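You operate a simulated robot arm through the tools that you are given. There is no shell and no other tool.

You are at the controls of a simulated robot arm. One attempt, no reset.

## Task
Swap the blue and the orange plug over in the socket box.
Fine: box off first and on again; park the blue plug in the free socket on the way; leave the third plug in.

Only the result counts: the job must be done as asked and must still hold three seconds after the hand-in. Knocking over, shifting, dropping, spilling or breaking anything else fails it.

## Robot
A 6-joint arm with a fingered hand, fixed in place. Base frame: the origin is on the floor under the middle of its stand, x ahead of it, y to its left, z up. Units: mm, degrees, N and s.
With the tool pointing down near the work surface it reaches from about 260 to 680 mm from the base axis. Its first joint turns from -166.0 to 166.0 degrees. Payload 4 kg.
Tool frame: the origin (TCP) lies between the finger pads and is the grasp point; the fingertips stand 26 mm ahead of it; z points along the fingers, y is the line along which they close. The gripper opens to 148 mm; its body begins 73 mm behind the TCP. The gripper is a hand of 3 fingers: y runs from the thumb to the fingers, the wrist lies at [0, 0, -239] in the tool frame, and closing takes about 1.5 s.
Orientation is that of the tool frame in the base frame, as a unit quaternion [x, y, z, w]. With the fingers straight down and closing along the base's y, the tool's x points along the base's -x, its y along +y and its z along -z.

## Interface
- The arm moves only by the tool send_rows. Its argument "steps" is text: rows parted by semicolons, each of 7 numbers parted by spaces: the shift along the base's x, y, z in mm, then the turn, a rotation vector about the base's x, y, z in degrees, then the opening, from 0 (shut) to 1 (fully open). In form: tx ty tz wx wy wz claw; .... A call has 1 to 20 rows; each row shifts and turns the commanded pose from where the row before left it. Rows are played at 5 a second. More than 50 mm and 8.6 degrees between two rows, or a gripper value outside its range, and nothing of the call is played. A pose out of reach is approached as far as the arm can. The call stops where the force on the tool passes 40 N (or 10 N more than at its start, if that is more) or the arm is blocked; 0.2 s more then pass. The fingers move at their own pace (about 153 mm/s each) and stop on an object; they squeeze with about 23 N. The grip force told is the motor's: it shows also when the fingers shut on nothing. Time passes only in rows, and 0.2 s behind the last, so rows that do not move let the fingers close. The reply holds the time, the measured pose of the TCP, the force on the tool along the base axes, the opening and the grip force, in the units named above and with some noise, with the torque about the TCP (base axes, N m) and any sound that the robot's microphone picked up.
- Cameras (640 x 400 px; columns grow to the right, rows downward): "scene" is fixed at [400.9, -651.2, 1488.3]; the picture's right is [1.00, 0.08, 0.00], its down [0.03, -0.44, -0.90] and it looks along [-0.07, 0.90, -0.44] (base axes); focal length 316 px, centre (320, 200). "wrist" rides on the gripper at [68, -39, -90] in the tool frame; the picture's right is [0.50, 0.87, 0.00], its down [-0.66, 0.38, -0.65] and it looks along [-0.57, 0.33, 0.76] (tool axes); focal length 222 px, centre (320, 200). There is no depth. A picture from a camera that has moved, and an enlarged one, comes with that camera's place and axes in the base frame and with its lens.
- snapshot(camera): a new picture of that camera. No time passes.
- raise_lower(by): moves the trunk up (or, below 0, down) by that many mm; the arm rides with it, the base frame stays. It gives what a move gives, with no picture.
- set_grasp(shape): the hand has 3 fingers and takes this shape, open, in about a second: jaw (thumb against the fingers, like two jaws); tri (thumb and two fingers); tip (a fingertip pinch); poke (one finger out to press); point (the index stretched); flat (the hand flat); cup (the hand cupped); fist (a fist). The gripper value then closes the fingers along that shape, each until it touches; the sizes above hold for jaw. It gives what a move gives, with no picture.
- close_up(camera, box): a new picture of the part [left, top, right, bottom] of that camera's present view, enlarged. No time passes.
- sign_off(): hands the job in; it is judged then, once.

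Nothing tells you positions but the pictures and the camera data. Unless the task says otherwise, let go and move clear before handing in.

The tools are called by a JSON object that holds its "api" and its "payload". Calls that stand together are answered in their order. send_rows: Moves the arm, as the interface text tells. Its arguments: {"type":"object","properties":{"steps":{"type":"string"}},"required":["steps"]} The other tools are called the same way: raise_lower (by) moves the trunk up or down; set_grasp (shape) gives the hand a shape; snapshot (camera) takes a picture; close_up (camera, box) takes an enlarged picture of a part of a camera's view; sign_off () hands the job in.

At the start:

```text
time: 0.0
ee_pos: [211.5, 469.9, 996.7]
tool_rot: [0.0, 1.0, 0.0, 0.0]
force: [0.6, -0.1, -0.3]
ft_torque: [0.01, -0.04, 0.01]
grip_width: 147.9
grasp_force: 0.1
shape: jaw
trunk travel left (down, up): [-200.0, 117.0]
```

scene: 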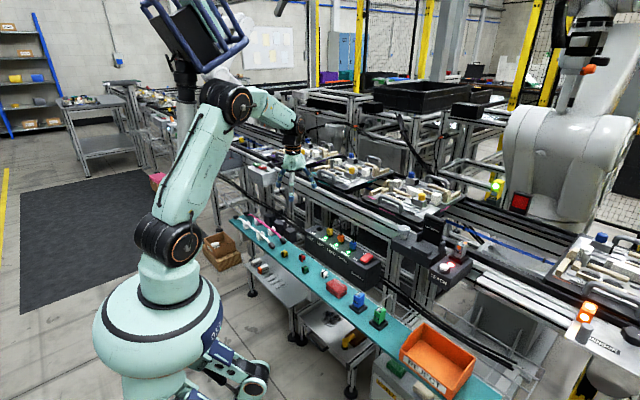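
wrist: 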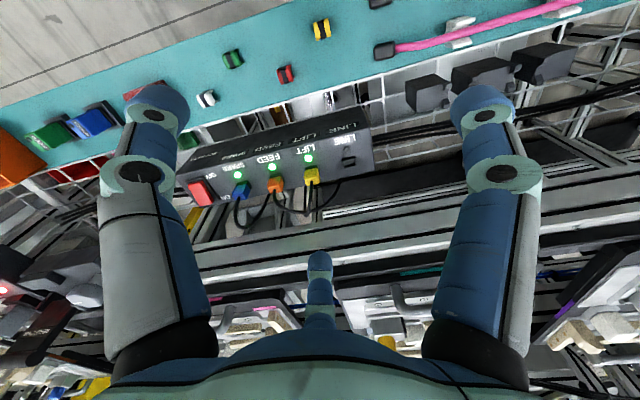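

I see the socket box in the wrist view, with a red switch and blue, orange and yellow plugs plus one free socket. I'll take close-ups first to locate everything.

{"api": "close_up", "payload": {"camera": "wrist", "box": [170, 90, 400, 234]}}

{"api": "close_up", "payload": {"camera": "scene", "box": [270, 200, 430, 300]}}

```text
2.78 times, centred on (285, 162) of wrist
camera zoom: at [144.4, 431.4, 1087.0], right [-0.5, 0.87, 0.0], down [0.66, 0.38, 0.65], along [0.57, 0.33, -0.76], focal length 617 px, centre (417, 306)
```

zoom: 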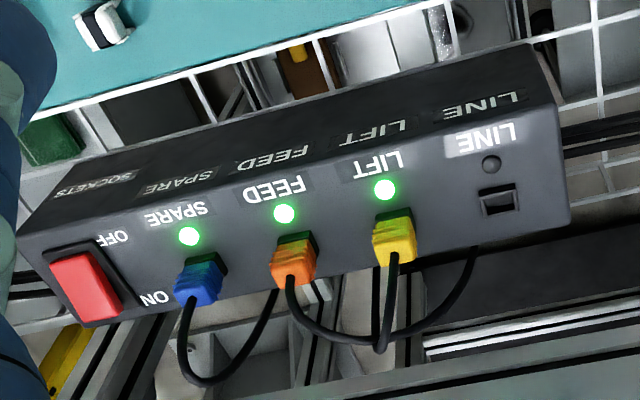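

```text
4.00 times, centred on (350, 250) of scene
camera zoom: at [400.9, -651.2, 1488.3], right [1.0, 0.08, 0.0], down [0.03, -0.44, -0.9], along [-0.07, 0.9, -0.44], focal length 1263 px, centre (200, 0)
```

zoom: 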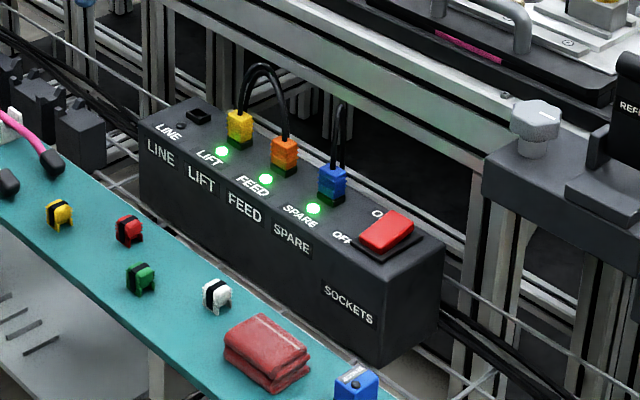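

Triangulating the two views, the box runs diagonally, from the LINE socket near (304,586) to the switch near (504,366), with its top at z of about 725. Next I'll take tighter close-ups of the plugs and the switch.

{"api": "close_up", "payload": {"camera": "scene", "box": [315, 218, 385, 262]}}

{"api": "close_up", "payload": {"camera": "wrist", "box": [180, 150, 300, 225]}}

{"api": "close_up", "payload": {"camera": "wrist", "box": [265, 120, 385, 195]}}

{"api": "close_up", "payload": {"camera": "scene", "box": [240, 80, 360, 155]}}

```text
9.09 times, centred on (350, 240) of scene
camera zoom: at [400.9, -651.2, 1488.3], right [1.0, 0.08, 0.0], down [0.03, -0.44, -0.9], along [-0.07, 0.9, -0.44], focal length 2870 px, centre (47, -164)
```

zoom: 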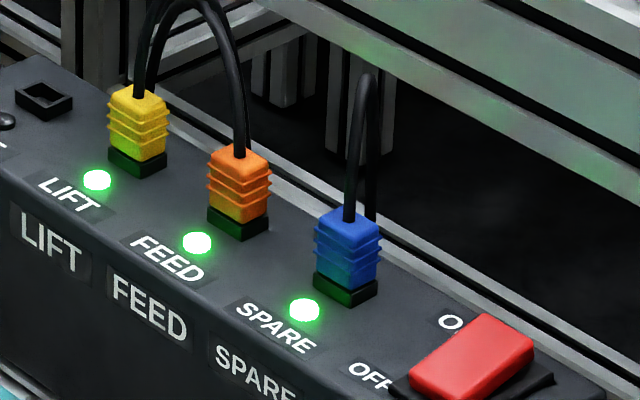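

```text
5.33 times, centred on (240, 188) of wrist
camera zoom: at [144.4, 431.4, 1087.0], right [-0.5, 0.87, 0.0], down [0.66, 0.38, 0.65], along [0.57, 0.33, -0.76], focal length 1185 px, centre (747, 267)
```

zoom: 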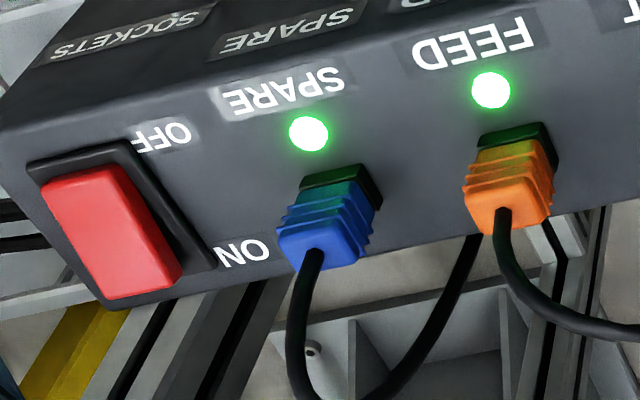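

```text
5.33 times, centred on (325, 158) of wrist
camera zoom: at [144.4, 431.4, 1087.0], right [-0.5, 0.87, 0.0], down [0.66, 0.38, 0.65], along [0.57, 0.33, -0.76], focal length 1185 px, centre (293, 427)
```

zoom: 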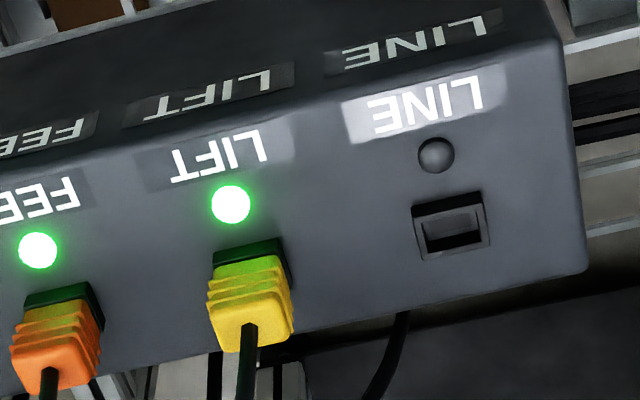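

```text
5.33 times, centred on (300, 118) of scene
camera zoom: at [400.9, -651.2, 1488.3], right [1.0, 0.08, 0.0], down [0.03, -0.44, -0.9], along [-0.07, 0.9, -0.44], focal length 1684 px, centre (427, 640)
```

zoom: 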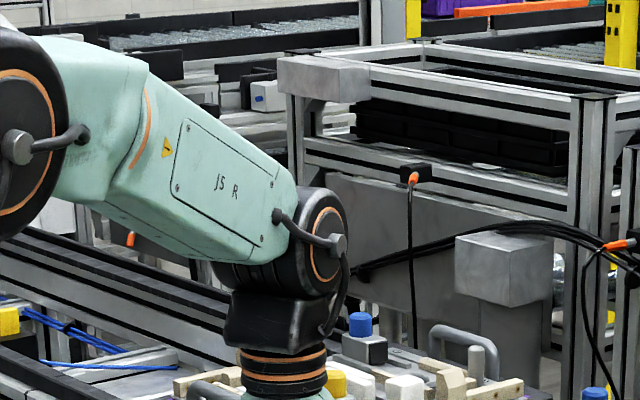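

The plugs look upright and square, about 20 mm wide and 35 mm tall, on a level panel. Before I move in, I'll try the hand shapes in free air to learn where the fingers go.

{"api": "set_grasp", "payload": {"shape": "poke"}}

{"api": "snapshot", "payload": {"camera": "wrist"}}

{"api": "close_up", "payload": {"camera": "scene", "box": [240, 120, 360, 195]}}

```text
time: 0.9
ee_pos: [212.0, 470.6, 997.2]
tool_rot: [0.0, 1.0, -0.001, 0.0]
force: [-0.4, 0.8, -0.1]
ft_torque: [0.02, -0.02, -0.01]
grip_width: 0.0
grasp_force: 0.1
shape: poke
trunk travel left (down, up): [-200.0, 117.0]
```

```text
taken
camera wrist: at [144.3, 431.4, 1087.0], right [-0.5, 0.87, 0.0], down [0.66, 0.38, 0.65], along [0.57, 0.33, -0.76], focal length 222 px, centre (320, 200)
```

wrist: 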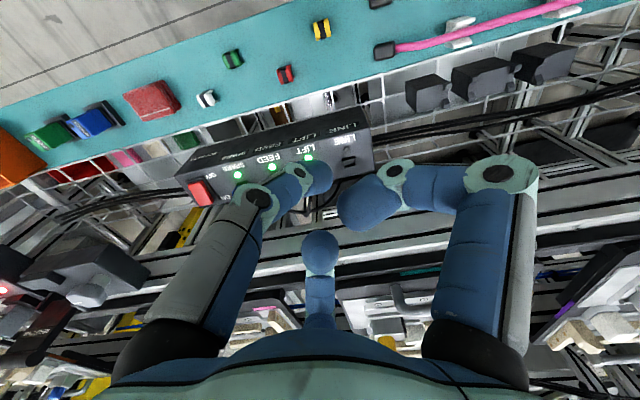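

```text
5.33 times, centred on (300, 158) of scene
camera zoom: at [400.9, -651.2, 1488.3], right [1.0, 0.08, 0.0], down [0.03, -0.44, -0.9], along [-0.07, 0.9, -0.44], focal length 1684 px, centre (427, 427)
```

zoom: 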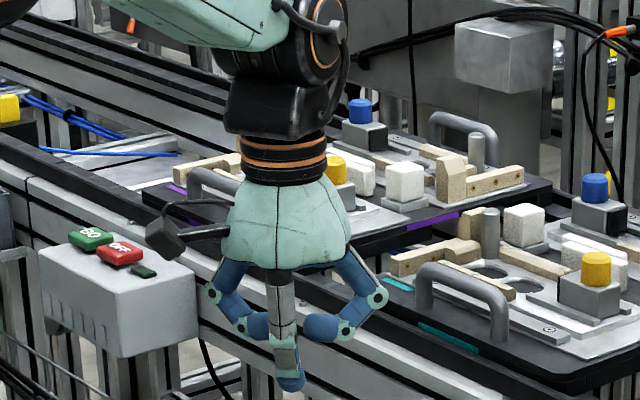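

In the poke shape the thumb points straight down along the tool axis, with its tip about 28 mm ahead of the TCP. Next I'll look at the tip and tri pinch shapes.

{"api": "set_grasp", "payload": {"shape": "tip"}}

{"api": "snapshot", "payload": {"camera": "wrist"}}

{"api": "close_up", "payload": {"camera": "scene", "box": [240, 120, 360, 195]}}

```text
time: 1.8
ee_pos: [211.8, 470.2, 996.9]
tool_rot: [0.001, 1.0, 0.0, 0.0]
force: [0.4, 0.0, -0.5]
ft_torque: [0.0, -0.01, -0.01]
grip_width: 147.8
grasp_force: 0.0
shape: tip
trunk travel left (down, up): [-200.0, 117.0]
```

```text
taken
camera wrist: at [144.4, 431.4, 1087.0], right [-0.5, 0.87, 0.0], down [0.66, 0.38, 0.65], along [0.57, 0.33, -0.76], focal length 222 px, centre (320, 200)
```

wrist: 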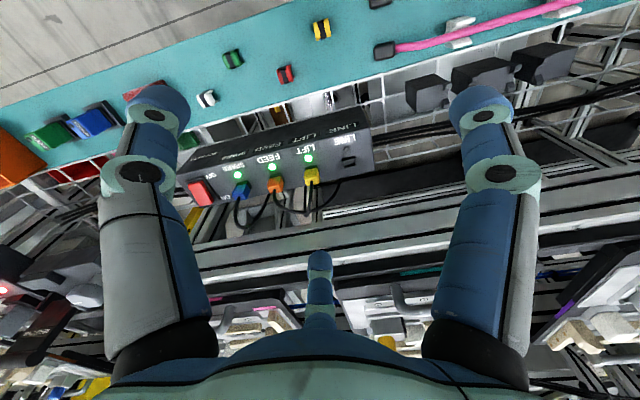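

```text
5.33 times, centred on (300, 158) of scene
camera zoom: at [400.9, -651.2, 1488.3], right [1.0, 0.08, 0.0], down [0.03, -0.44, -0.9], along [-0.07, 0.9, -0.44], focal length 1684 px, centre (427, 427)
```

zoom: 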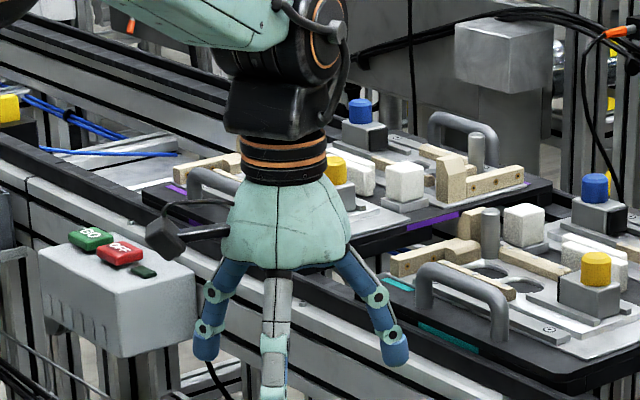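

In the tip shape the open hand looks the same as jaw, with the three fingers 120° apart. I'll close part way in the air to see where the fingertips meet.

{"api": "send_rows", "payload": {"steps": "0 0 0 0 0 0 0.15; 0 0 0 0 0 0 0.15; 0 0 0 0 0 0 0.15; 0 0 0 0 0 0 0.15; 0 0 0 0 0 0 0.15; 0 0 0 0 0 0 0.15; 0 0 0 0 0 0 0.15; 0 0 0 0 0 0 0.15"}}

{"api": "snapshot", "payload": {"camera": "wrist"}}

{"api": "close_up", "payload": {"camera": "scene", "box": [240, 120, 360, 195]}}

```text
time: 3.6
ee_pos: [212.3, 470.6, 997.6]
tool_rot: [0.0, 1.0, 0.0, -0.001]
force: [0.8, -0.2, 0.0]
ft_torque: [-0.02, 0.04, -0.03]
grip_width: 22.4
grasp_force: 0.0
shape: tip
trunk travel left (down, up): [-200.0, 117.0]
```

```text
taken
camera wrist: at [144.4, 431.4, 1087.0], right [-0.5, 0.87, 0.0], down [0.66, 0.38, 0.65], along [0.57, 0.33, -0.76], focal length 222 px, centre (320, 200)
```

wrist: 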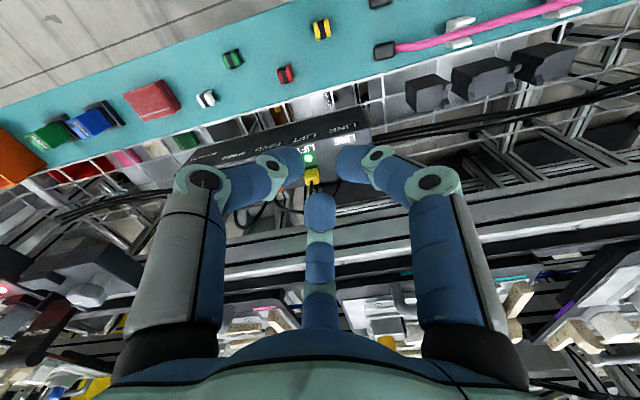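

```text
5.33 times, centred on (300, 158) of scene
camera zoom: at [400.9, -651.2, 1488.3], right [1.0, 0.08, 0.0], down [0.03, -0.44, -0.9], along [-0.07, 0.9, -0.44], focal length 1684 px, centre (427, 427)
```

zoom: 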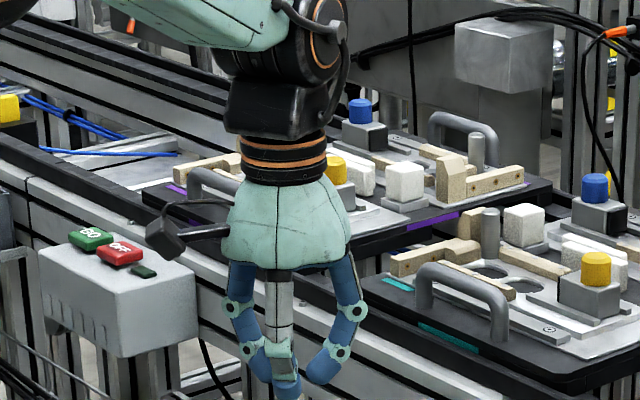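

The tip shape closes radially from three sides. I'll check how jaw and tri close at the same width.

{"api": "set_grasp", "payload": {"shape": "jaw"}}

{"api": "send_rows", "payload": {"steps": "0 0 0 0 0 0 0.15; 0 0 0 0 0 0 0.15; 0 0 0 0 0 0 0.15; 0 0 0 0 0 0 0.15; 0 0 0 0 0 0 0.15; 0 0 0 0 0 0 0.15; 0 0 0 0 0 0 0.15; 0 0 0 0 0 0 0.15"}}

{"api": "snapshot", "payload": {"camera": "wrist"}}

{"api": "close_up", "payload": {"camera": "scene", "box": [240, 120, 360, 195]}}

{"api": "set_grasp", "payload": {"shape": "tri"}}

{"api": "snapshot", "payload": {"camera": "wrist"}}

{"api": "send_rows", "payload": {"steps": "0 0 0 0 0 0 0.15; 0 0 0 0 0 0 0.15; 0 0 0 0 0 0 0.15; 0 0 0 0 0 0 0.15; 0 0 0 0 0 0 0.15; 0 0 0 0 0 0 0.15; 0 0 0 0 0 0 0.15; 0 0 0 0 0 0 0.15"}}

{"api": "snapshot", "payload": {"camera": "wrist"}}

{"api": "close_up", "payload": {"camera": "scene", "box": [240, 120, 360, 195]}}

```text
time: 4.5
ee_pos: [212.0, 470.4, 996.3]
tool_rot: [0.0, 1.0, 0.001, 0.0]
force: [0.0, 0.5, 0.4]
ft_torque: [-0.01, 0.03, 0.0]
grip_width: 147.9
grasp_force: 0.1
shape: jaw
trunk travel left (down, up): [-200.0, 117.0]
```

```text
time: 6.3
ee_pos: [211.0, 471.8, 996.9]
tool_rot: [-0.001, 1.0, 0.0, 0.0]
force: [-0.2, 0.0, 0.6]
ft_torque: [-0.06, 0.0, 0.01]
grip_width: 22.3
grasp_force: 0.0
shape: jaw
trunk travel left (down, up): [-200.0, 117.0]
```

```text
taken
camera wrist: at [144.4, 431.4, 1087.0], right [-0.5, 0.87, 0.0], down [0.66, 0.38, 0.65], along [0.57, 0.33, -0.76], focal length 222 px, centre (320, 200)
```

wrist: 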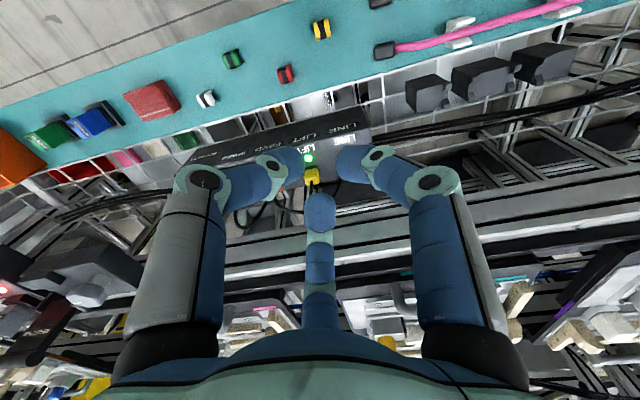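

```text
5.33 times, centred on (300, 158) of scene
camera zoom: at [400.9, -651.2, 1488.3], right [1.0, 0.08, 0.0], down [0.03, -0.44, -0.9], along [-0.07, 0.9, -0.44], focal length 1684 px, centre (427, 427)
```

zoom: 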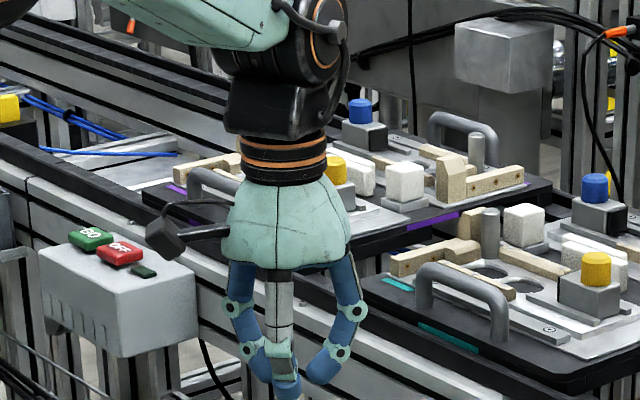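

```text
time: 7.2
ee_pos: [211.3, 470.6, 996.9]
tool_rot: [-0.001, 1.0, 0.0, 0.0]
force: [-0.1, 1.1, -0.4]
ft_torque: [-0.03, 0.01, -0.01]
grip_width: 147.9
grasp_force: 0.2
shape: tri
trunk travel left (down, up): [-200.0, 117.0]
```

```text
taken
camera wrist: at [144.4, 431.4, 1087.0], right [-0.5, 0.87, 0.0], down [0.66, 0.38, 0.65], along [0.57, 0.33, -0.76], focal length 222 px, centre (320, 200)
```

wrist: 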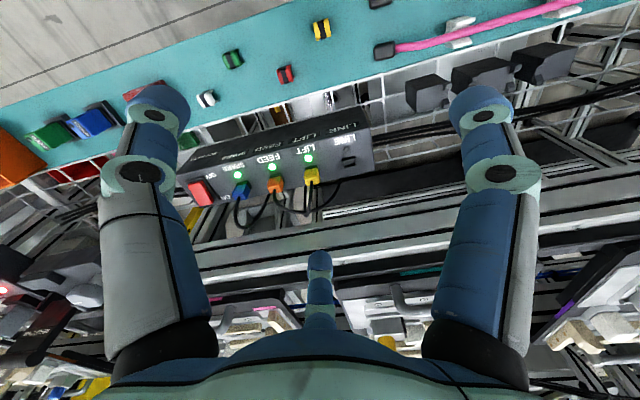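

```text
time: 9.0
ee_pos: [210.6, 471.2, 997.9]
tool_rot: [0.0, 1.0, 0.0, -0.001]
force: [0.1, -0.3, 0.6]
ft_torque: [-0.02, -0.02, 0.0]
grip_width: 22.6
grasp_force: 0.1
shape: tri
trunk travel left (down, up): [-200.0, 117.0]
```

```text
taken
camera wrist: at [144.4, 431.4, 1087.0], right [-0.5, 0.87, 0.0], down [0.66, 0.38, 0.65], along [0.57, 0.33, -0.76], focal length 222 px, centre (320, 200)
```

wrist: 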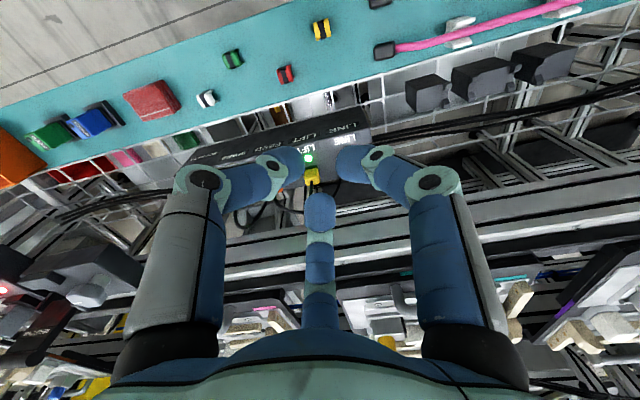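

```text
5.33 times, centred on (300, 158) of scene
camera zoom: at [400.9, -651.2, 1488.3], right [1.0, 0.08, 0.0], down [0.03, -0.44, -0.9], along [-0.07, 0.9, -0.44], focal length 1684 px, centre (427, 427)
```

zoom: 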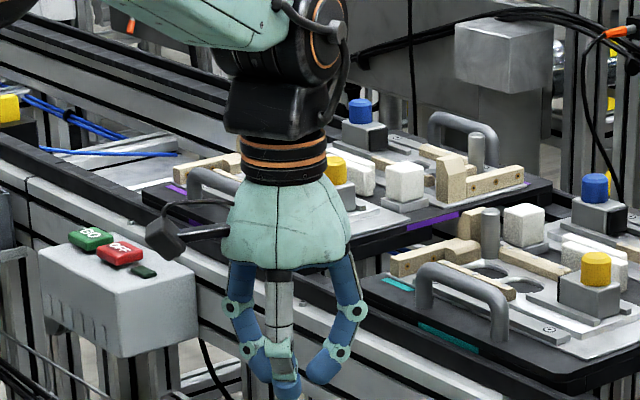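

All three shapes close the same way, as a radial three-finger pinch. Now I'll study the switch and its tilt closely before pressing.

{"api": "close_up", "payload": {"camera": "scene", "box": [350, 244, 382, 264]}}

{"api": "close_up", "payload": {"camera": "wrist", "box": [180, 160, 244, 200]}}

```text
16.00 times, centred on (366, 254) of scene
camera zoom: at [400.9, -651.2, 1488.3], right [1.0, 0.08, 0.0], down [0.03, -0.44, -0.9], along [-0.07, 0.9, -0.44], focal length 5051 px, centre (-416, -664)
```

zoom: 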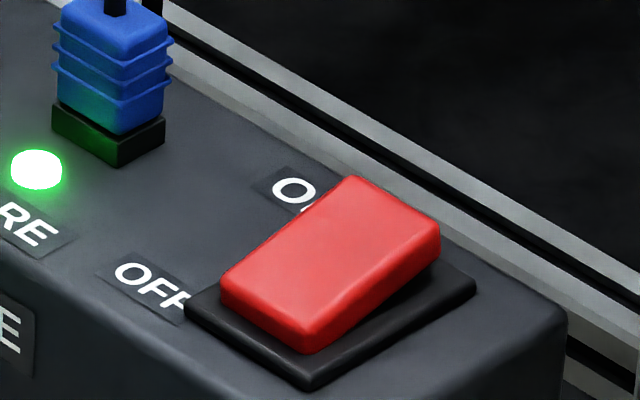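

```text
10.00 times, centred on (212, 180) of wrist
camera zoom: at [144.4, 431.4, 1087.0], right [-0.5, 0.87, 0.0], down [0.66, 0.38, 0.65], along [0.57, 0.33, -0.76], focal length 2221 px, centre (1400, 400)
```

zoom: 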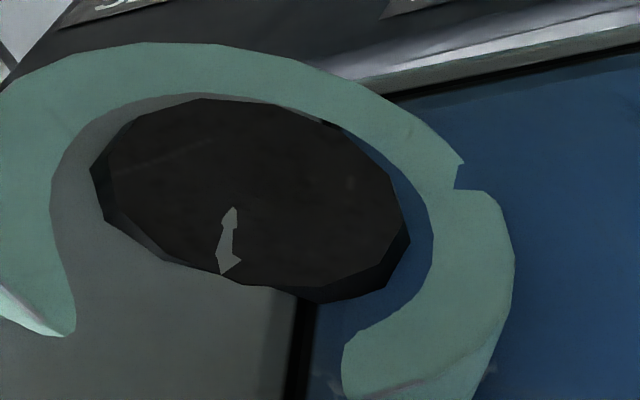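

The rocker is raised at its ON end and low at its OFF end, yet the LEDs are lit, so I need a nearer look. I'll turn the tool -45° to line up with the box and hover over the SPARE and switch end.

{"api": "send_rows", "payload": {"steps": "40 -10 -8 0 0 -7.5 1; 40 -10 -8 0 0 -7.5 1; 40 -10 -8 0 0 -7.5 1; 40 -10 -8 0 0 -7.5 1; 40 -10 -8 0 0 -7.5 1; 40 -10 -8 0 0 -7.5 1; 0 0 0 0 0 0 1"}}

{"api": "snapshot", "payload": {"camera": "wrist"}}

{"api": "snapshot", "payload": {"camera": "scene"}}

```text
time: 10.6
ee_pos: [449.4, 407.6, 945.7]
tool_rot: [0.384, 0.923, 0.0, 0.0]
force: [0.0, 0.1, 0.4]
ft_torque: [0.01, -0.01, 0.01]
grip_width: 147.8
grasp_force: 0.0
shape: tri
trunk travel left (down, up): [-200.0, 117.0]
```

```text
taken
camera wrist: at [374.5, 427.0, 1036.2], right [0.26, 0.97, 0.0], down [0.73, -0.2, 0.65], along [0.63, -0.17, -0.76], focal length 222 px, centre (320, 200)
```

wrist: 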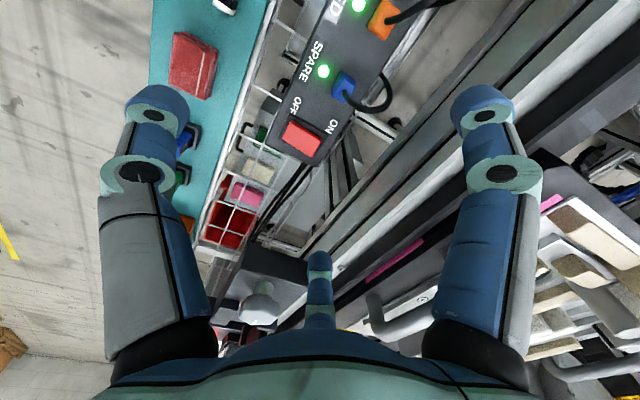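

```text
taken
```

scene: 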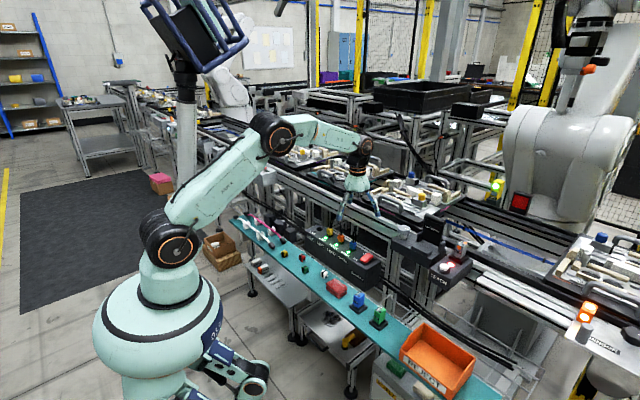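

The tool is aligned and the switch is now in view from the other side. I'll zoom in on it and on the plugs.

{"api": "close_up", "payload": {"camera": "wrist", "box": [264, 80, 344, 180]}}

{"api": "close_up", "payload": {"camera": "wrist", "box": [290, 0, 418, 80]}}

{"api": "close_up", "payload": {"camera": "scene", "box": [320, 160, 400, 270]}}

```text
4.00 times, centred on (304, 130) of wrist
camera zoom: at [374.5, 427.0, 1036.2], right [0.26, 0.97, 0.0], down [0.73, -0.2, 0.65], along [0.63, -0.17, -0.76], focal length 888 px, centre (384, 480)
```

zoom: 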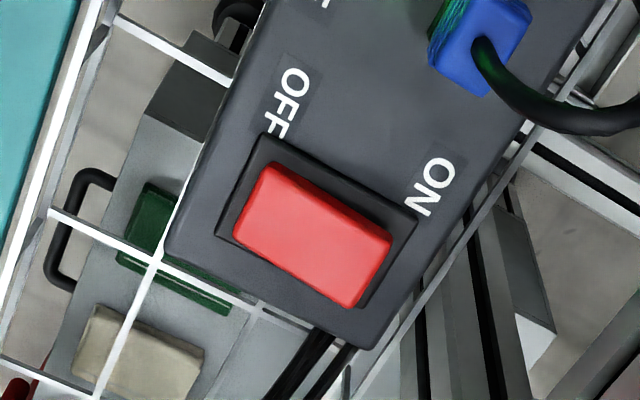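

```text
5.00 times, centred on (354, 40) of wrist
camera zoom: at [374.5, 427.0, 1036.2], right [0.26, 0.97, 0.0], down [0.73, -0.2, 0.65], along [0.63, -0.17, -0.76], focal length 1111 px, centre (150, 1000)
```

zoom: 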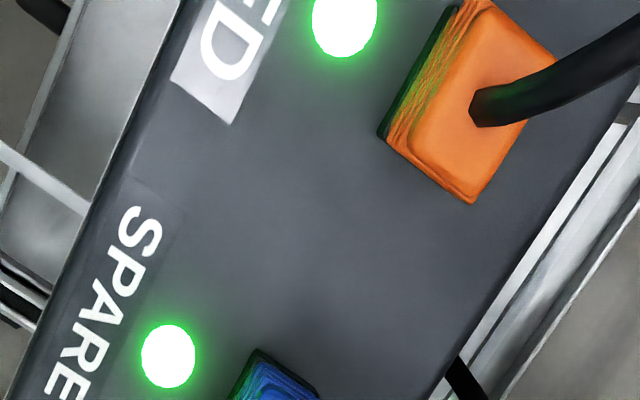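

```text
3.64 times, centred on (360, 215) of scene
camera zoom: at [400.9, -651.2, 1488.3], right [1.0, 0.08, 0.0], down [0.03, -0.44, -0.9], along [-0.07, 0.9, -0.44], focal length 1148 px, centre (174, 146)
```

zoom: 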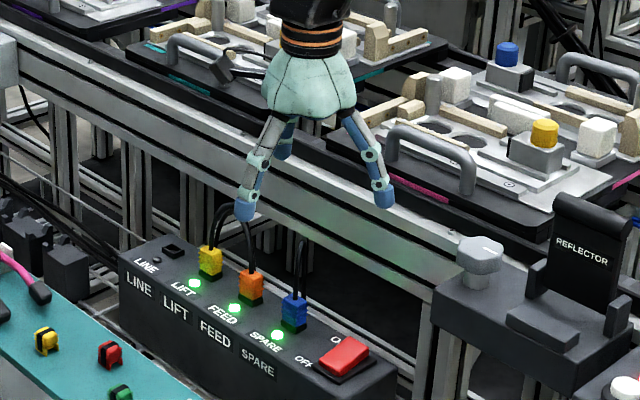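

The ON end of the rocker is up at about (521,382,748), and the OFF end is down, so only the raised end can move. I'll set the poke shape and hover about 25 mm above that raised end.

{"api": "set_grasp", "payload": {"shape": "poke"}}

{"api": "send_rows", "payload": {"steps": "16.5 -7.8 -33 0 0 0 1; 16.5 -7.8 -33 0 0 0 1; 16.5 -7.8 -33 0 0 0 1; 16.5 -7.8 -33 0 0 0 1; 0 0 0 0 0 0 1"}}

{"api": "snapshot", "payload": {"camera": "wrist"}}

{"api": "close_up", "payload": {"camera": "scene", "box": [310, 180, 406, 270]}}

```text
time: 11.5
ee_pos: [449.4, 407.7, 946.6]
tool_rot: [0.384, 0.923, 0.0, 0.0]
force: [0.6, -0.1, -0.3]
ft_torque: [0.04, 0.0, -0.02]
grip_width: 0.0
grasp_force: 0.0
shape: poke
trunk travel left (down, up): [-200.0, 117.0]
```

```text
time: 12.7
ee_pos: [518.3, 376.9, 814.5]
tool_rot: [0.383, 0.924, 0.0, 0.0]
force: [0.3, 0.4, -0.9]
ft_torque: [0.0, 0.05, -0.02]
grip_width: 0.0
grasp_force: 0.1
shape: poke
trunk travel left (down, up): [-200.0, 117.0]
```

```text
taken
camera wrist: at [443.1, 396.7, 905.2], right [0.26, 0.97, 0.0], down [0.73, -0.2, 0.65], along [0.63, -0.17, -0.76], focal length 222 px, centre (320, 200)
```

wrist: 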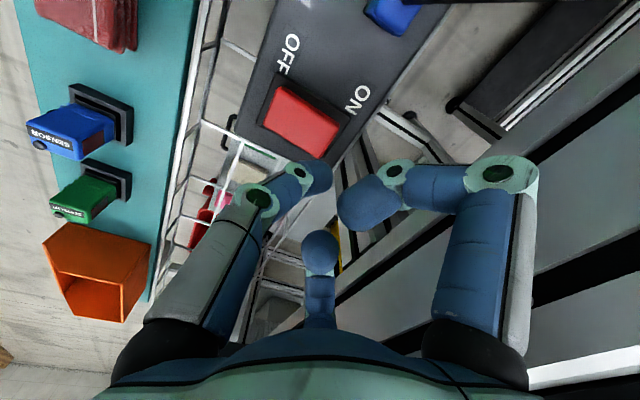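

```text
4.44 times, centred on (358, 225) of scene
camera zoom: at [400.9, -651.2, 1488.3], right [1.0, 0.08, 0.0], down [0.03, -0.44, -0.9], along [-0.07, 0.9, -0.44], focal length 1403 px, centre (151, 89)
```

zoom: 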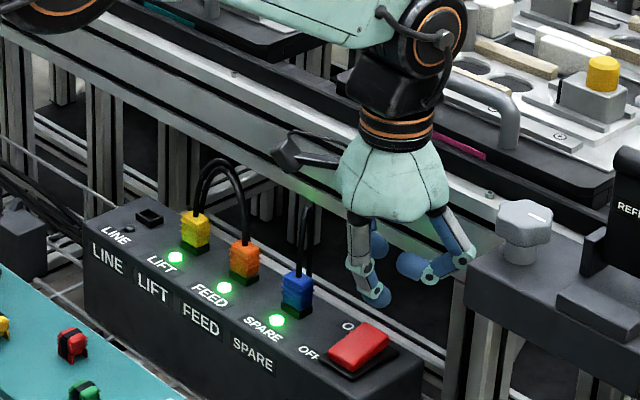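

The thumb tip hangs about 30 mm below the TCP, just over the raised end and about 7 mm inside its edge. I'll come down toward contact in small steps.

{"api": "send_rows", "payload": {"steps": "-2 2 -5 0 0 0 1; 0 0 -5 0 0 0 1; 0 0 -5 0 0 0 1; 0 0 -5 0 0 0 1; 0 0 -5 0 0 0 1; 0 0 -2 0 0 0 1; 0 0 -2 0 0 0 1; 0 0 -2 0 0 0 1; 0 0 0 0 0 0 1"}}

{"api": "close_up", "payload": {"camera": "scene", "box": [340, 210, 400, 270]}}

{"api": "close_up", "payload": {"camera": "wrist", "box": [240, 40, 400, 240]}}

```text
time: 14.7
ee_pos: [515.2, 381.9, 785.0]
tool_rot: [0.383, 0.924, 0.0, 0.0]
force: [0.1, -0.5, 0.9]
ft_torque: [0.01, -0.01, 0.0]
grip_width: 0.0
grasp_force: 0.2
shape: poke
trunk travel left (down, up): [-200.0, 117.0]
```

```text
6.67 times, centred on (370, 240) of scene
camera zoom: at [400.9, -651.2, 1488.3], right [1.0, 0.08, 0.0], down [0.03, -0.44, -0.9], along [-0.07, 0.9, -0.44], focal length 2105 px, centre (-13, -67)
```

zoom: 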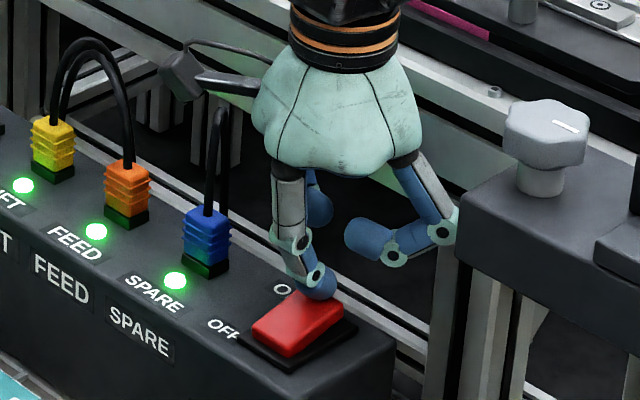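

```text
2.00 times, centred on (320, 140) of wrist
camera zoom: at [440.1, 401.8, 874.7], right [0.26, 0.97, 0.0], down [0.73, -0.2, 0.65], along [0.63, -0.17, -0.76], focal length 444 px, centre (320, 320)
```

zoom: 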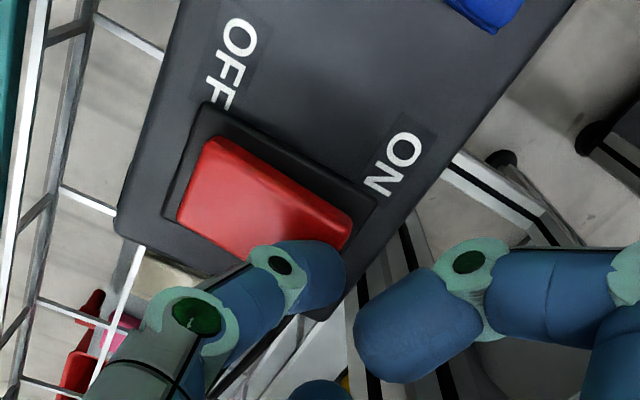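

The tip sits right over the raised ON end and isn't touching yet. Now I'll press down in 2 mm steps.

{"api": "send_rows", "payload": {"steps": "0 0 -2 0 0 0 1; 0 0 -2 0 0 0 1; 0 0 -2 0 0 0 1; 0 0 -2 0 0 0 1; 0 0 -2 0 0 0 1; 0 0 -2 0 0 0 1; 0 0 -2 0 0 0 1"}}

{"api": "close_up", "payload": {"camera": "scene", "box": [320, 210, 400, 270]}}

```text
time: 16.3
ee_pos: [515.5, 382.4, 776.0]
tool_rot: [0.383, 0.924, 0.002, 0.0]
force: [-1.9, 0.5, 18.1]
ft_torque: [0.02, -0.03, 0.0]
grip_width: 0.0
grasp_force: 0.0
shape: poke
trunk travel left (down, up): [-200.0, 117.0]
```

```text
6.67 times, centred on (360, 240) of scene
camera zoom: at [400.9, -651.2, 1488.3], right [1.0, 0.08, 0.0], down [0.03, -0.44, -0.9], along [-0.07, 0.9, -0.44], focal length 2105 px, centre (53, -67)
```

zoom: 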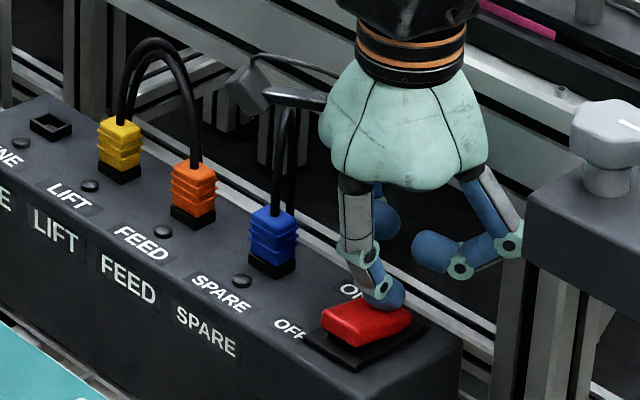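

All the LEDs went dark as the rocker tipped over. I'll lift off and check it stays off.

{"api": "send_rows", "payload": {"steps": "0 0 10 0 0 0 1; 0 0 20 0 0 0 1; 0 0 30 0 0 0 1; 0 0 30 0 0 0 1; 0 0 30 0 0 0 1; 0 0 0 0 0 0 1"}}

{"api": "close_up", "payload": {"camera": "scene", "box": [310, 210, 390, 270]}}

{"api": "snapshot", "payload": {"camera": "wrist"}}

```text
time: 17.7
ee_pos: [516.8, 379.3, 890.9]
tool_rot: [0.382, 0.924, 0.0, -0.001]
force: [-0.1, -0.5, -0.6]
ft_torque: [-0.01, 0.01, -0.01]
grip_width: 0.0
grasp_force: 0.0
shape: poke
trunk travel left (down, up): [-200.0, 117.0]
```

```text
6.67 times, centred on (350, 240) of scene
camera zoom: at [400.9, -651.2, 1488.3], right [1.0, 0.08, 0.0], down [0.03, -0.44, -0.9], along [-0.07, 0.9, -0.44], focal length 2105 px, centre (120, -67)
```

zoom: 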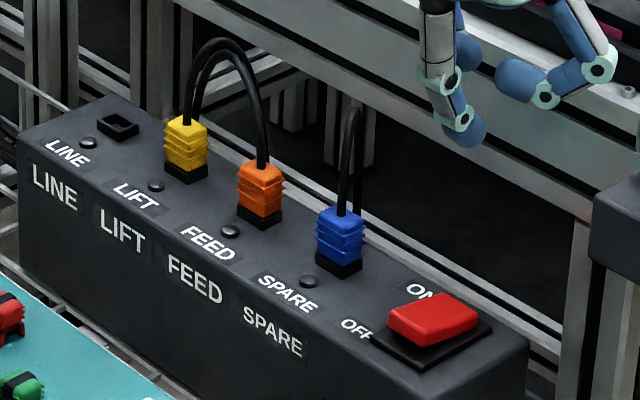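

```text
taken
camera wrist: at [441.3, 399.2, 980.8], right [0.26, 0.97, 0.0], down [0.73, -0.2, 0.65], along [0.63, -0.17, -0.76], focal length 222 px, centre (320, 200)
```

wrist: 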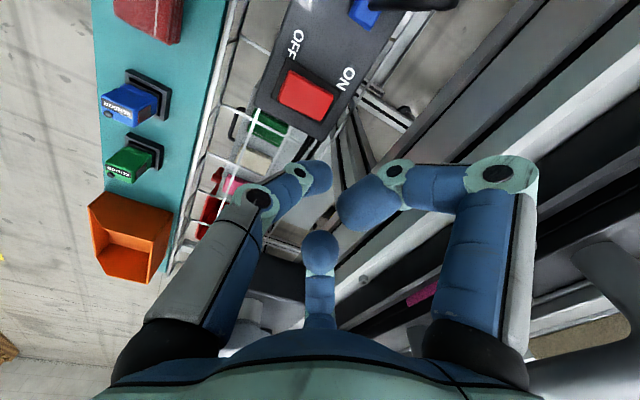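

The box is latched off, with its OFF end now raised. Next I'll open the hand in jaw and move over the blue plug to measure it.

{"api": "set_grasp", "payload": {"shape": "jaw"}}

{"api": "send_rows", "payload": {"steps": "-21.5 18 0 0 0 0 1; -21.5 18 0 0 0 0 1; -21.5 18 0 0 0 0 1; 0 0 0 0 0 0 1"}}

{"api": "snapshot", "payload": {"camera": "wrist"}}

{"api": "close_up", "payload": {"camera": "wrist", "box": [240, 40, 400, 140]}}

{"api": "close_up", "payload": {"camera": "scene", "box": [310, 190, 390, 250]}}

```text
time: 18.6
ee_pos: [516.6, 379.4, 890.4]
tool_rot: [0.382, 0.924, 0.0, 0.0]
force: [-0.3, -0.6, -0.3]
ft_torque: [0.02, -0.02, 0.02]
grip_width: 148.0
grasp_force: 0.1
shape: jaw
trunk travel left (down, up): [-200.0, 117.0]
```

```text
time: 19.6
ee_pos: [453.1, 435.4, 893.2]
tool_rot: [0.384, 0.924, 0.0, 0.0]
force: [-0.3, 0.0, -0.5]
ft_torque: [0.02, 0.0, 0.0]
grip_width: 147.7
grasp_force: 0.0
shape: jaw
trunk travel left (down, up): [-200.0, 117.0]
```

```text
taken
camera wrist: at [377.1, 454.7, 983.2], right [0.26, 0.97, 0.0], down [0.73, -0.2, 0.65], along [0.63, -0.17, -0.76], focal length 222 px, centre (320, 200)
```

wrist: 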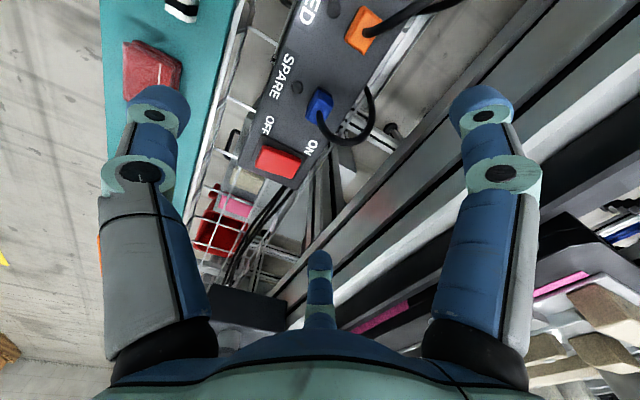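

```text
4.00 times, centred on (320, 90) of wrist
camera zoom: at [377.1, 454.7, 983.2], right [0.26, 0.97, 0.0], down [0.73, -0.2, 0.65], along [0.63, -0.17, -0.76], focal length 888 px, centre (320, 640)
```

zoom: 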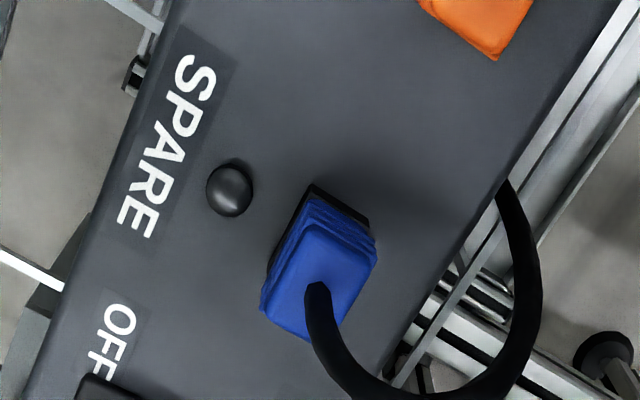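

```text
6.67 times, centred on (350, 220) of scene
camera zoom: at [400.9, -651.2, 1488.3], right [1.0, 0.08, 0.0], down [0.03, -0.44, -0.9], along [-0.07, 0.9, -0.44], focal length 2105 px, centre (120, 67)
```

zoom: 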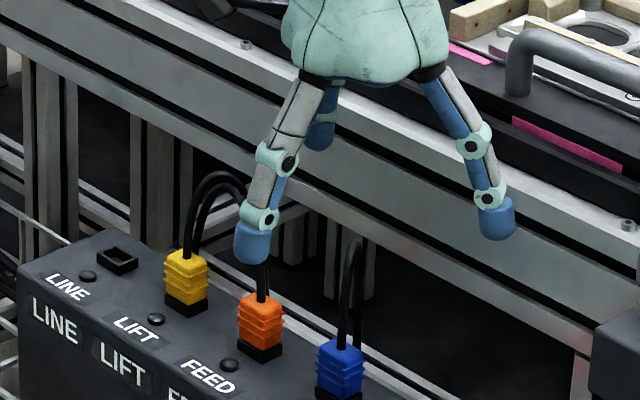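

With the hand open over it, the blue plug is centred within 2 mm of the tool axis, near (451,435) with its top at z of about 762. I'll zoom in for a sharper fix on its centre and size.

{"api": "close_up", "payload": {"camera": "wrist", "box": [296, 80, 344, 130]}}

{"api": "close_up", "payload": {"camera": "scene", "box": [340, 225, 372, 255]}}

```text
8.00 times, centred on (320, 105) of wrist
camera zoom: at [377.1, 454.7, 983.2], right [0.26, 0.97, 0.0], down [0.73, -0.2, 0.65], along [0.63, -0.17, -0.76], focal length 1777 px, centre (320, 960)
```

zoom: 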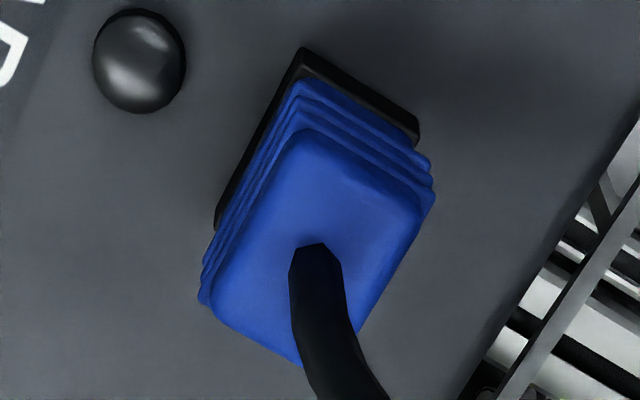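

```text
13.33 times, centred on (356, 240) of scene
camera zoom: at [400.9, -651.2, 1488.3], right [1.0, 0.08, 0.0], down [0.03, -0.44, -0.9], along [-0.07, 0.9, -0.44], focal length 4209 px, centre (-160, -333)
```

zoom: 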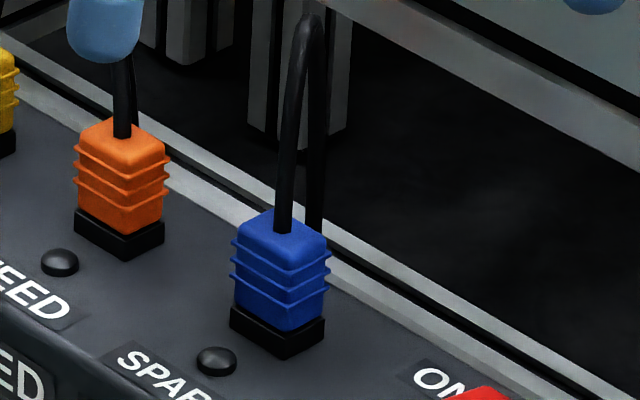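

The blue plug measures about 24 by 19 mm, and its cable arcs off on the far side, into the gap between the two fingers. I'll narrow the opening and descend to just above it, then check.

{"api": "send_rows", "payload": {"steps": "-2.2 0.6 0 0 0 0 0.5; 0 0 0 0 0 0 0.5; 0 0 -20 0 0 0 0.5; 0 0 -20 0 0 0 0.5; 0 0 -20 0 0 0 0.5; 0 0 -20 0 0 0 0.5; 0 0 -10 0 0 0 0.5; 0 0 0 0 0 0 0.5"}}

{"api": "snapshot", "payload": {"camera": "wrist"}}

{"api": "close_up", "payload": {"camera": "scene", "box": [310, 190, 390, 250]}}

```text
time: 21.4
ee_pos: [449.1, 434.9, 803.3]
tool_rot: [0.382, 0.924, 0.0, 0.0]
force: [-0.3, -0.1, 0.8]
ft_torque: [0.02, -0.03, -0.03]
grip_width: 74.5
grasp_force: 0.2
shape: jaw
trunk travel left (down, up): [-200.0, 117.0]
```

```text
taken
camera wrist: at [374.2, 455.9, 893.3], right [0.26, 0.97, 0.0], down [0.73, -0.2, 0.65], along [0.63, -0.17, -0.76], focal length 222 px, centre (320, 200)
```

wrist: 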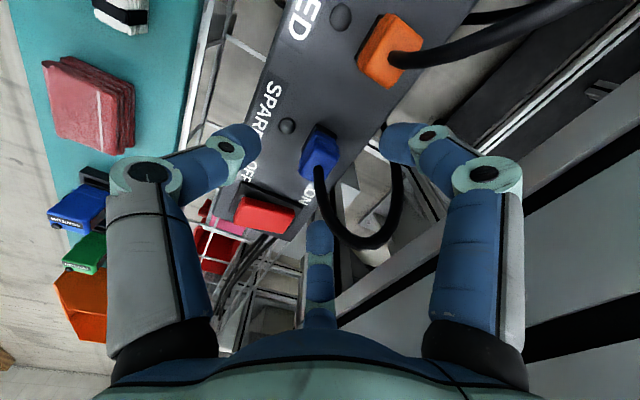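

```text
6.67 times, centred on (350, 220) of scene
camera zoom: at [400.9, -651.2, 1488.3], right [1.0, 0.08, 0.0], down [0.03, -0.44, -0.9], along [-0.07, 0.9, -0.44], focal length 2105 px, centre (120, 67)
```

zoom: 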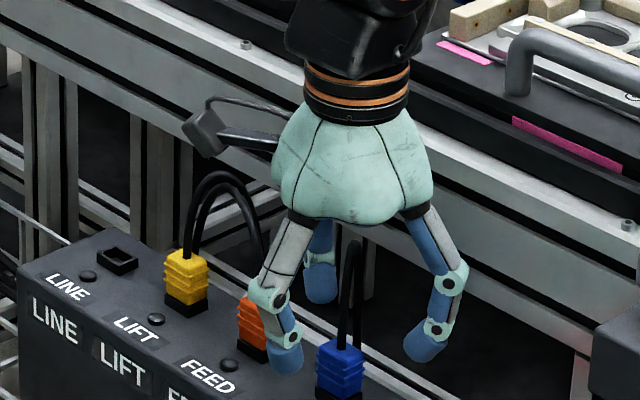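

The hand is straddling the plug with the cable in the finger gap. I'll check the centring with a zoom.

{"api": "close_up", "payload": {"camera": "wrist", "box": [280, 100, 360, 200]}}

```text
4.00 times, centred on (320, 150) of wrist
camera zoom: at [374.2, 455.9, 893.3], right [0.26, 0.97, 0.0], down [0.73, -0.2, 0.65], along [0.63, -0.17, -0.76], focal length 888 px, centre (320, 400)
```

zoom: 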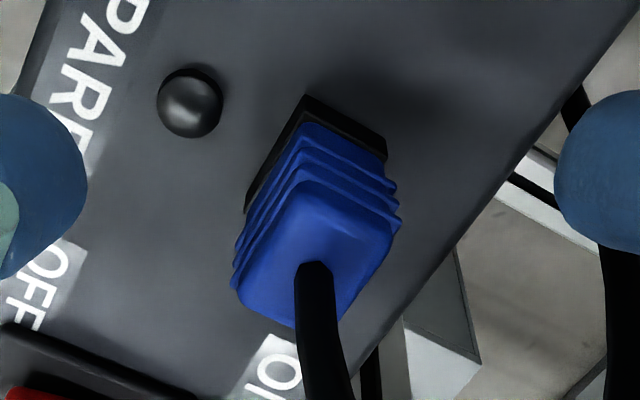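

The alignment is within about 1 mm: plug top z is about 765 and the panel about 730. I'll descend 40 mm so the fingertips end around z 737, then close.

{"api": "send_rows", "payload": {"steps": "0.5 0 -10 0 0 0 0.5; 0 0 -10 0 0 0 0.5; 0 0 -10 0 0 0 0.5; 0 0 -5 0 0 0 0.5; 0 0 -5 0 0 0 0.5; 0 0 0 0 0 0 0.5"}}

{"api": "snapshot", "payload": {"camera": "wrist"}}

{"api": "close_up", "payload": {"camera": "scene", "box": [320, 200, 390, 260]}}

```text
time: 22.8
ee_pos: [447.5, 435.8, 763.6]
tool_rot: [0.382, 0.924, 0.0, -0.001]
force: [0.5, 0.7, 0.5]
ft_torque: [0.02, -0.01, 0.01]
grip_width: 74.4
grasp_force: 0.0
shape: jaw
trunk travel left (down, up): [-200.0, 117.0]
```

```text
taken
camera wrist: at [373.6, 455.8, 852.4], right [0.26, 0.97, 0.0], down [0.73, -0.2, 0.65], along [0.63, -0.17, -0.76], focal length 222 px, centre (320, 200)
```

wrist: 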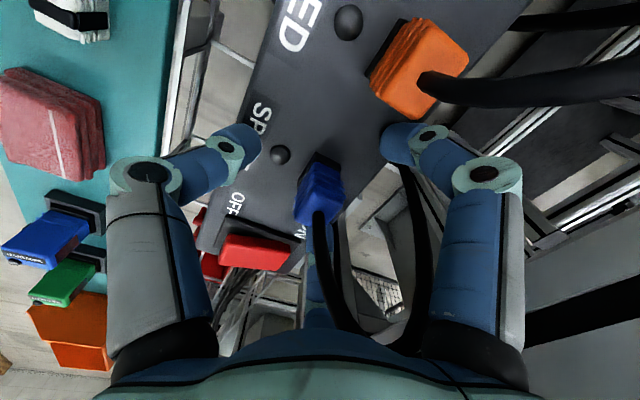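

```text
6.67 times, centred on (355, 230) of scene
camera zoom: at [400.9, -651.2, 1488.3], right [1.0, 0.08, 0.0], down [0.03, -0.44, -0.9], along [-0.07, 0.9, -0.44], focal length 2105 px, centre (87, 0)
```

zoom: 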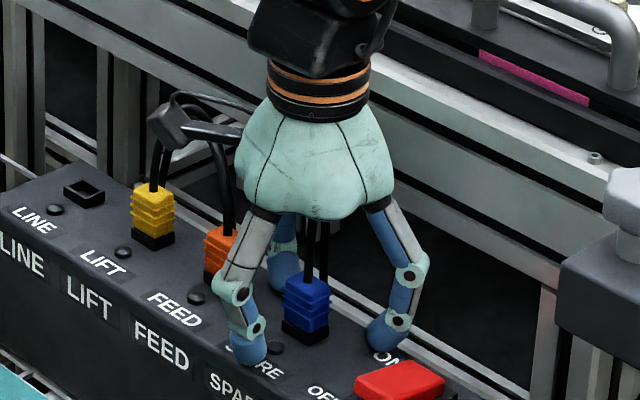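

The fingers are around the plug with no contact force. Now I'll close on it.

{"api": "send_rows", "payload": {"steps": "0 0 0 0 0 0 0; 0 0 0 0 0 0 0; 0 0 0 0 0 0 0; 0 0 0 0 0 0 0; 0 0 0 0 0 0 0; 0 0 0 0 0 0 0; 0 0 0 0 0 0 0; 0 0 0 0 0 0 0"}}

{"api": "snapshot", "payload": {"camera": "wrist"}}

{"api": "close_up", "payload": {"camera": "scene", "box": [320, 200, 390, 260]}}

```text
time: 24.2
ee_pos: [446.9, 433.1, 765.7]
tool_rot: [0.382, 0.924, -0.001, 0.0]
force: [-15.8, -15.8, 21.0]
ft_torque: [-0.52, 0.54, -0.01]
grip_width: 10.2
grasp_force: 23.0
shape: jaw
trunk travel left (down, up): [-200.0, 117.0]
stopped in row 6: the force on the tool passed its limit at 40 N (the readings are from after the stop); the commanded pose is now the measured one
```

```text
taken
camera wrist: at [371.2, 453.5, 855.7], right [0.26, 0.97, 0.0], down [0.73, -0.19, 0.65], along [0.63, -0.17, -0.76], focal length 222 px, centre (320, 200)
```

wrist: 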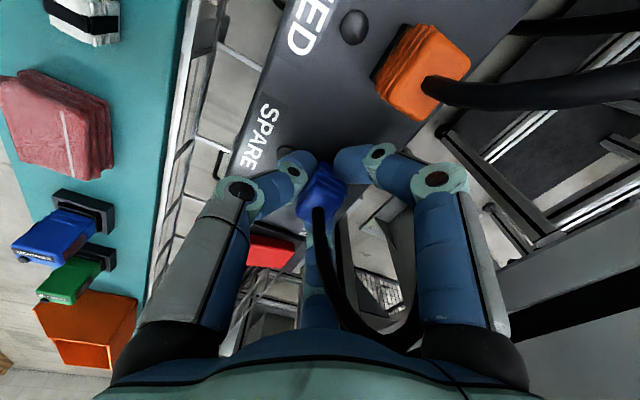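

```text
6.67 times, centred on (355, 230) of scene
camera zoom: at [400.9, -651.2, 1488.3], right [1.0, 0.08, 0.0], down [0.03, -0.44, -0.9], along [-0.07, 0.9, -0.44], focal length 2105 px, centre (87, 0)
```

zoom: 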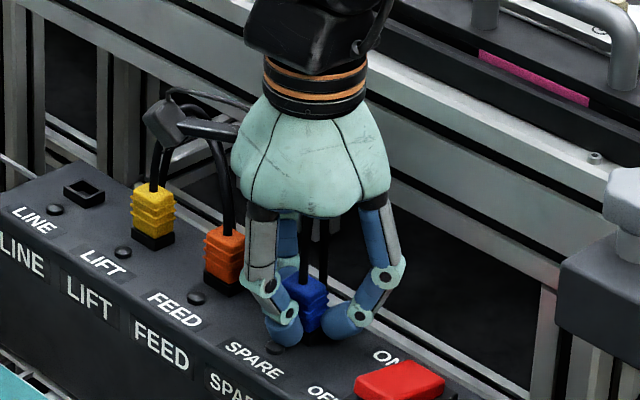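

Closing pushed the hand back and up by about 20 N each. The thumb tip has most likely come down on the LED dome beside the plug. I'll reopen and lift 9 mm for a higher grip.

{"api": "send_rows", "payload": {"steps": "0 0 0 0 0 0 0.5; 0 0 0 0 0 0 0.5; 0 0 0 0 0 0 0.5; 0 0 0 0 0 0 0.5; 0 0 5 0 0 0 0.5; 0 0 0 0 0 0 0.5; 0 0 0 0 0 0 0.5"}}

{"api": "close_up", "payload": {"camera": "wrist", "box": [220, 80, 420, 280]}}

{"api": "close_up", "payload": {"camera": "scene", "box": [320, 200, 390, 260]}}

```text
time: 25.8
ee_pos: [449.3, 435.1, 767.3]
tool_rot: [0.383, 0.924, 0.0, 0.0]
force: [0.5, 0.1, 0.2]
ft_torque: [0.01, -0.01, 0.01]
grip_width: 73.5
grasp_force: 0.0
shape: jaw
trunk travel left (down, up): [-200.0, 117.0]
```

```text
2.00 times, centred on (320, 180) of wrist
camera zoom: at [373.9, 456.0, 857.6], right [0.26, 0.97, 0.0], down [0.73, -0.2, 0.65], along [0.63, -0.17, -0.76], focal length 444 px, centre (320, 240)
```

zoom: 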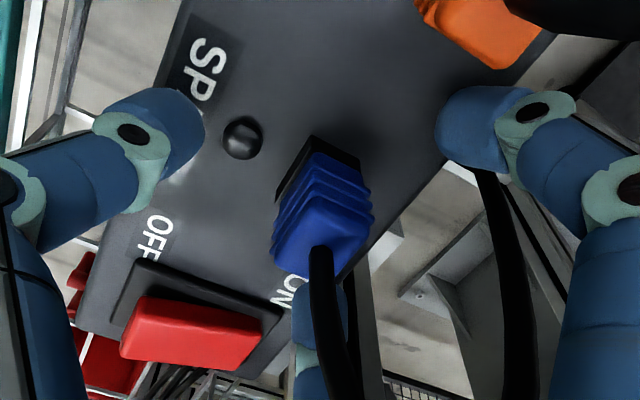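

```text
6.67 times, centred on (355, 230) of scene
camera zoom: at [400.9, -651.2, 1488.3], right [1.0, 0.08, 0.0], down [0.03, -0.44, -0.9], along [-0.07, 0.9, -0.44], focal length 2105 px, centre (87, 0)
```

zoom: 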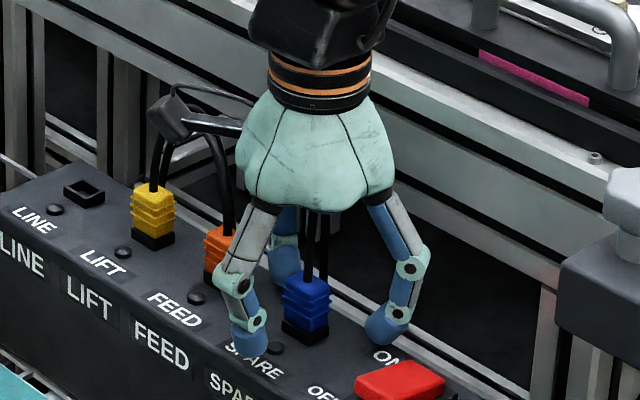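

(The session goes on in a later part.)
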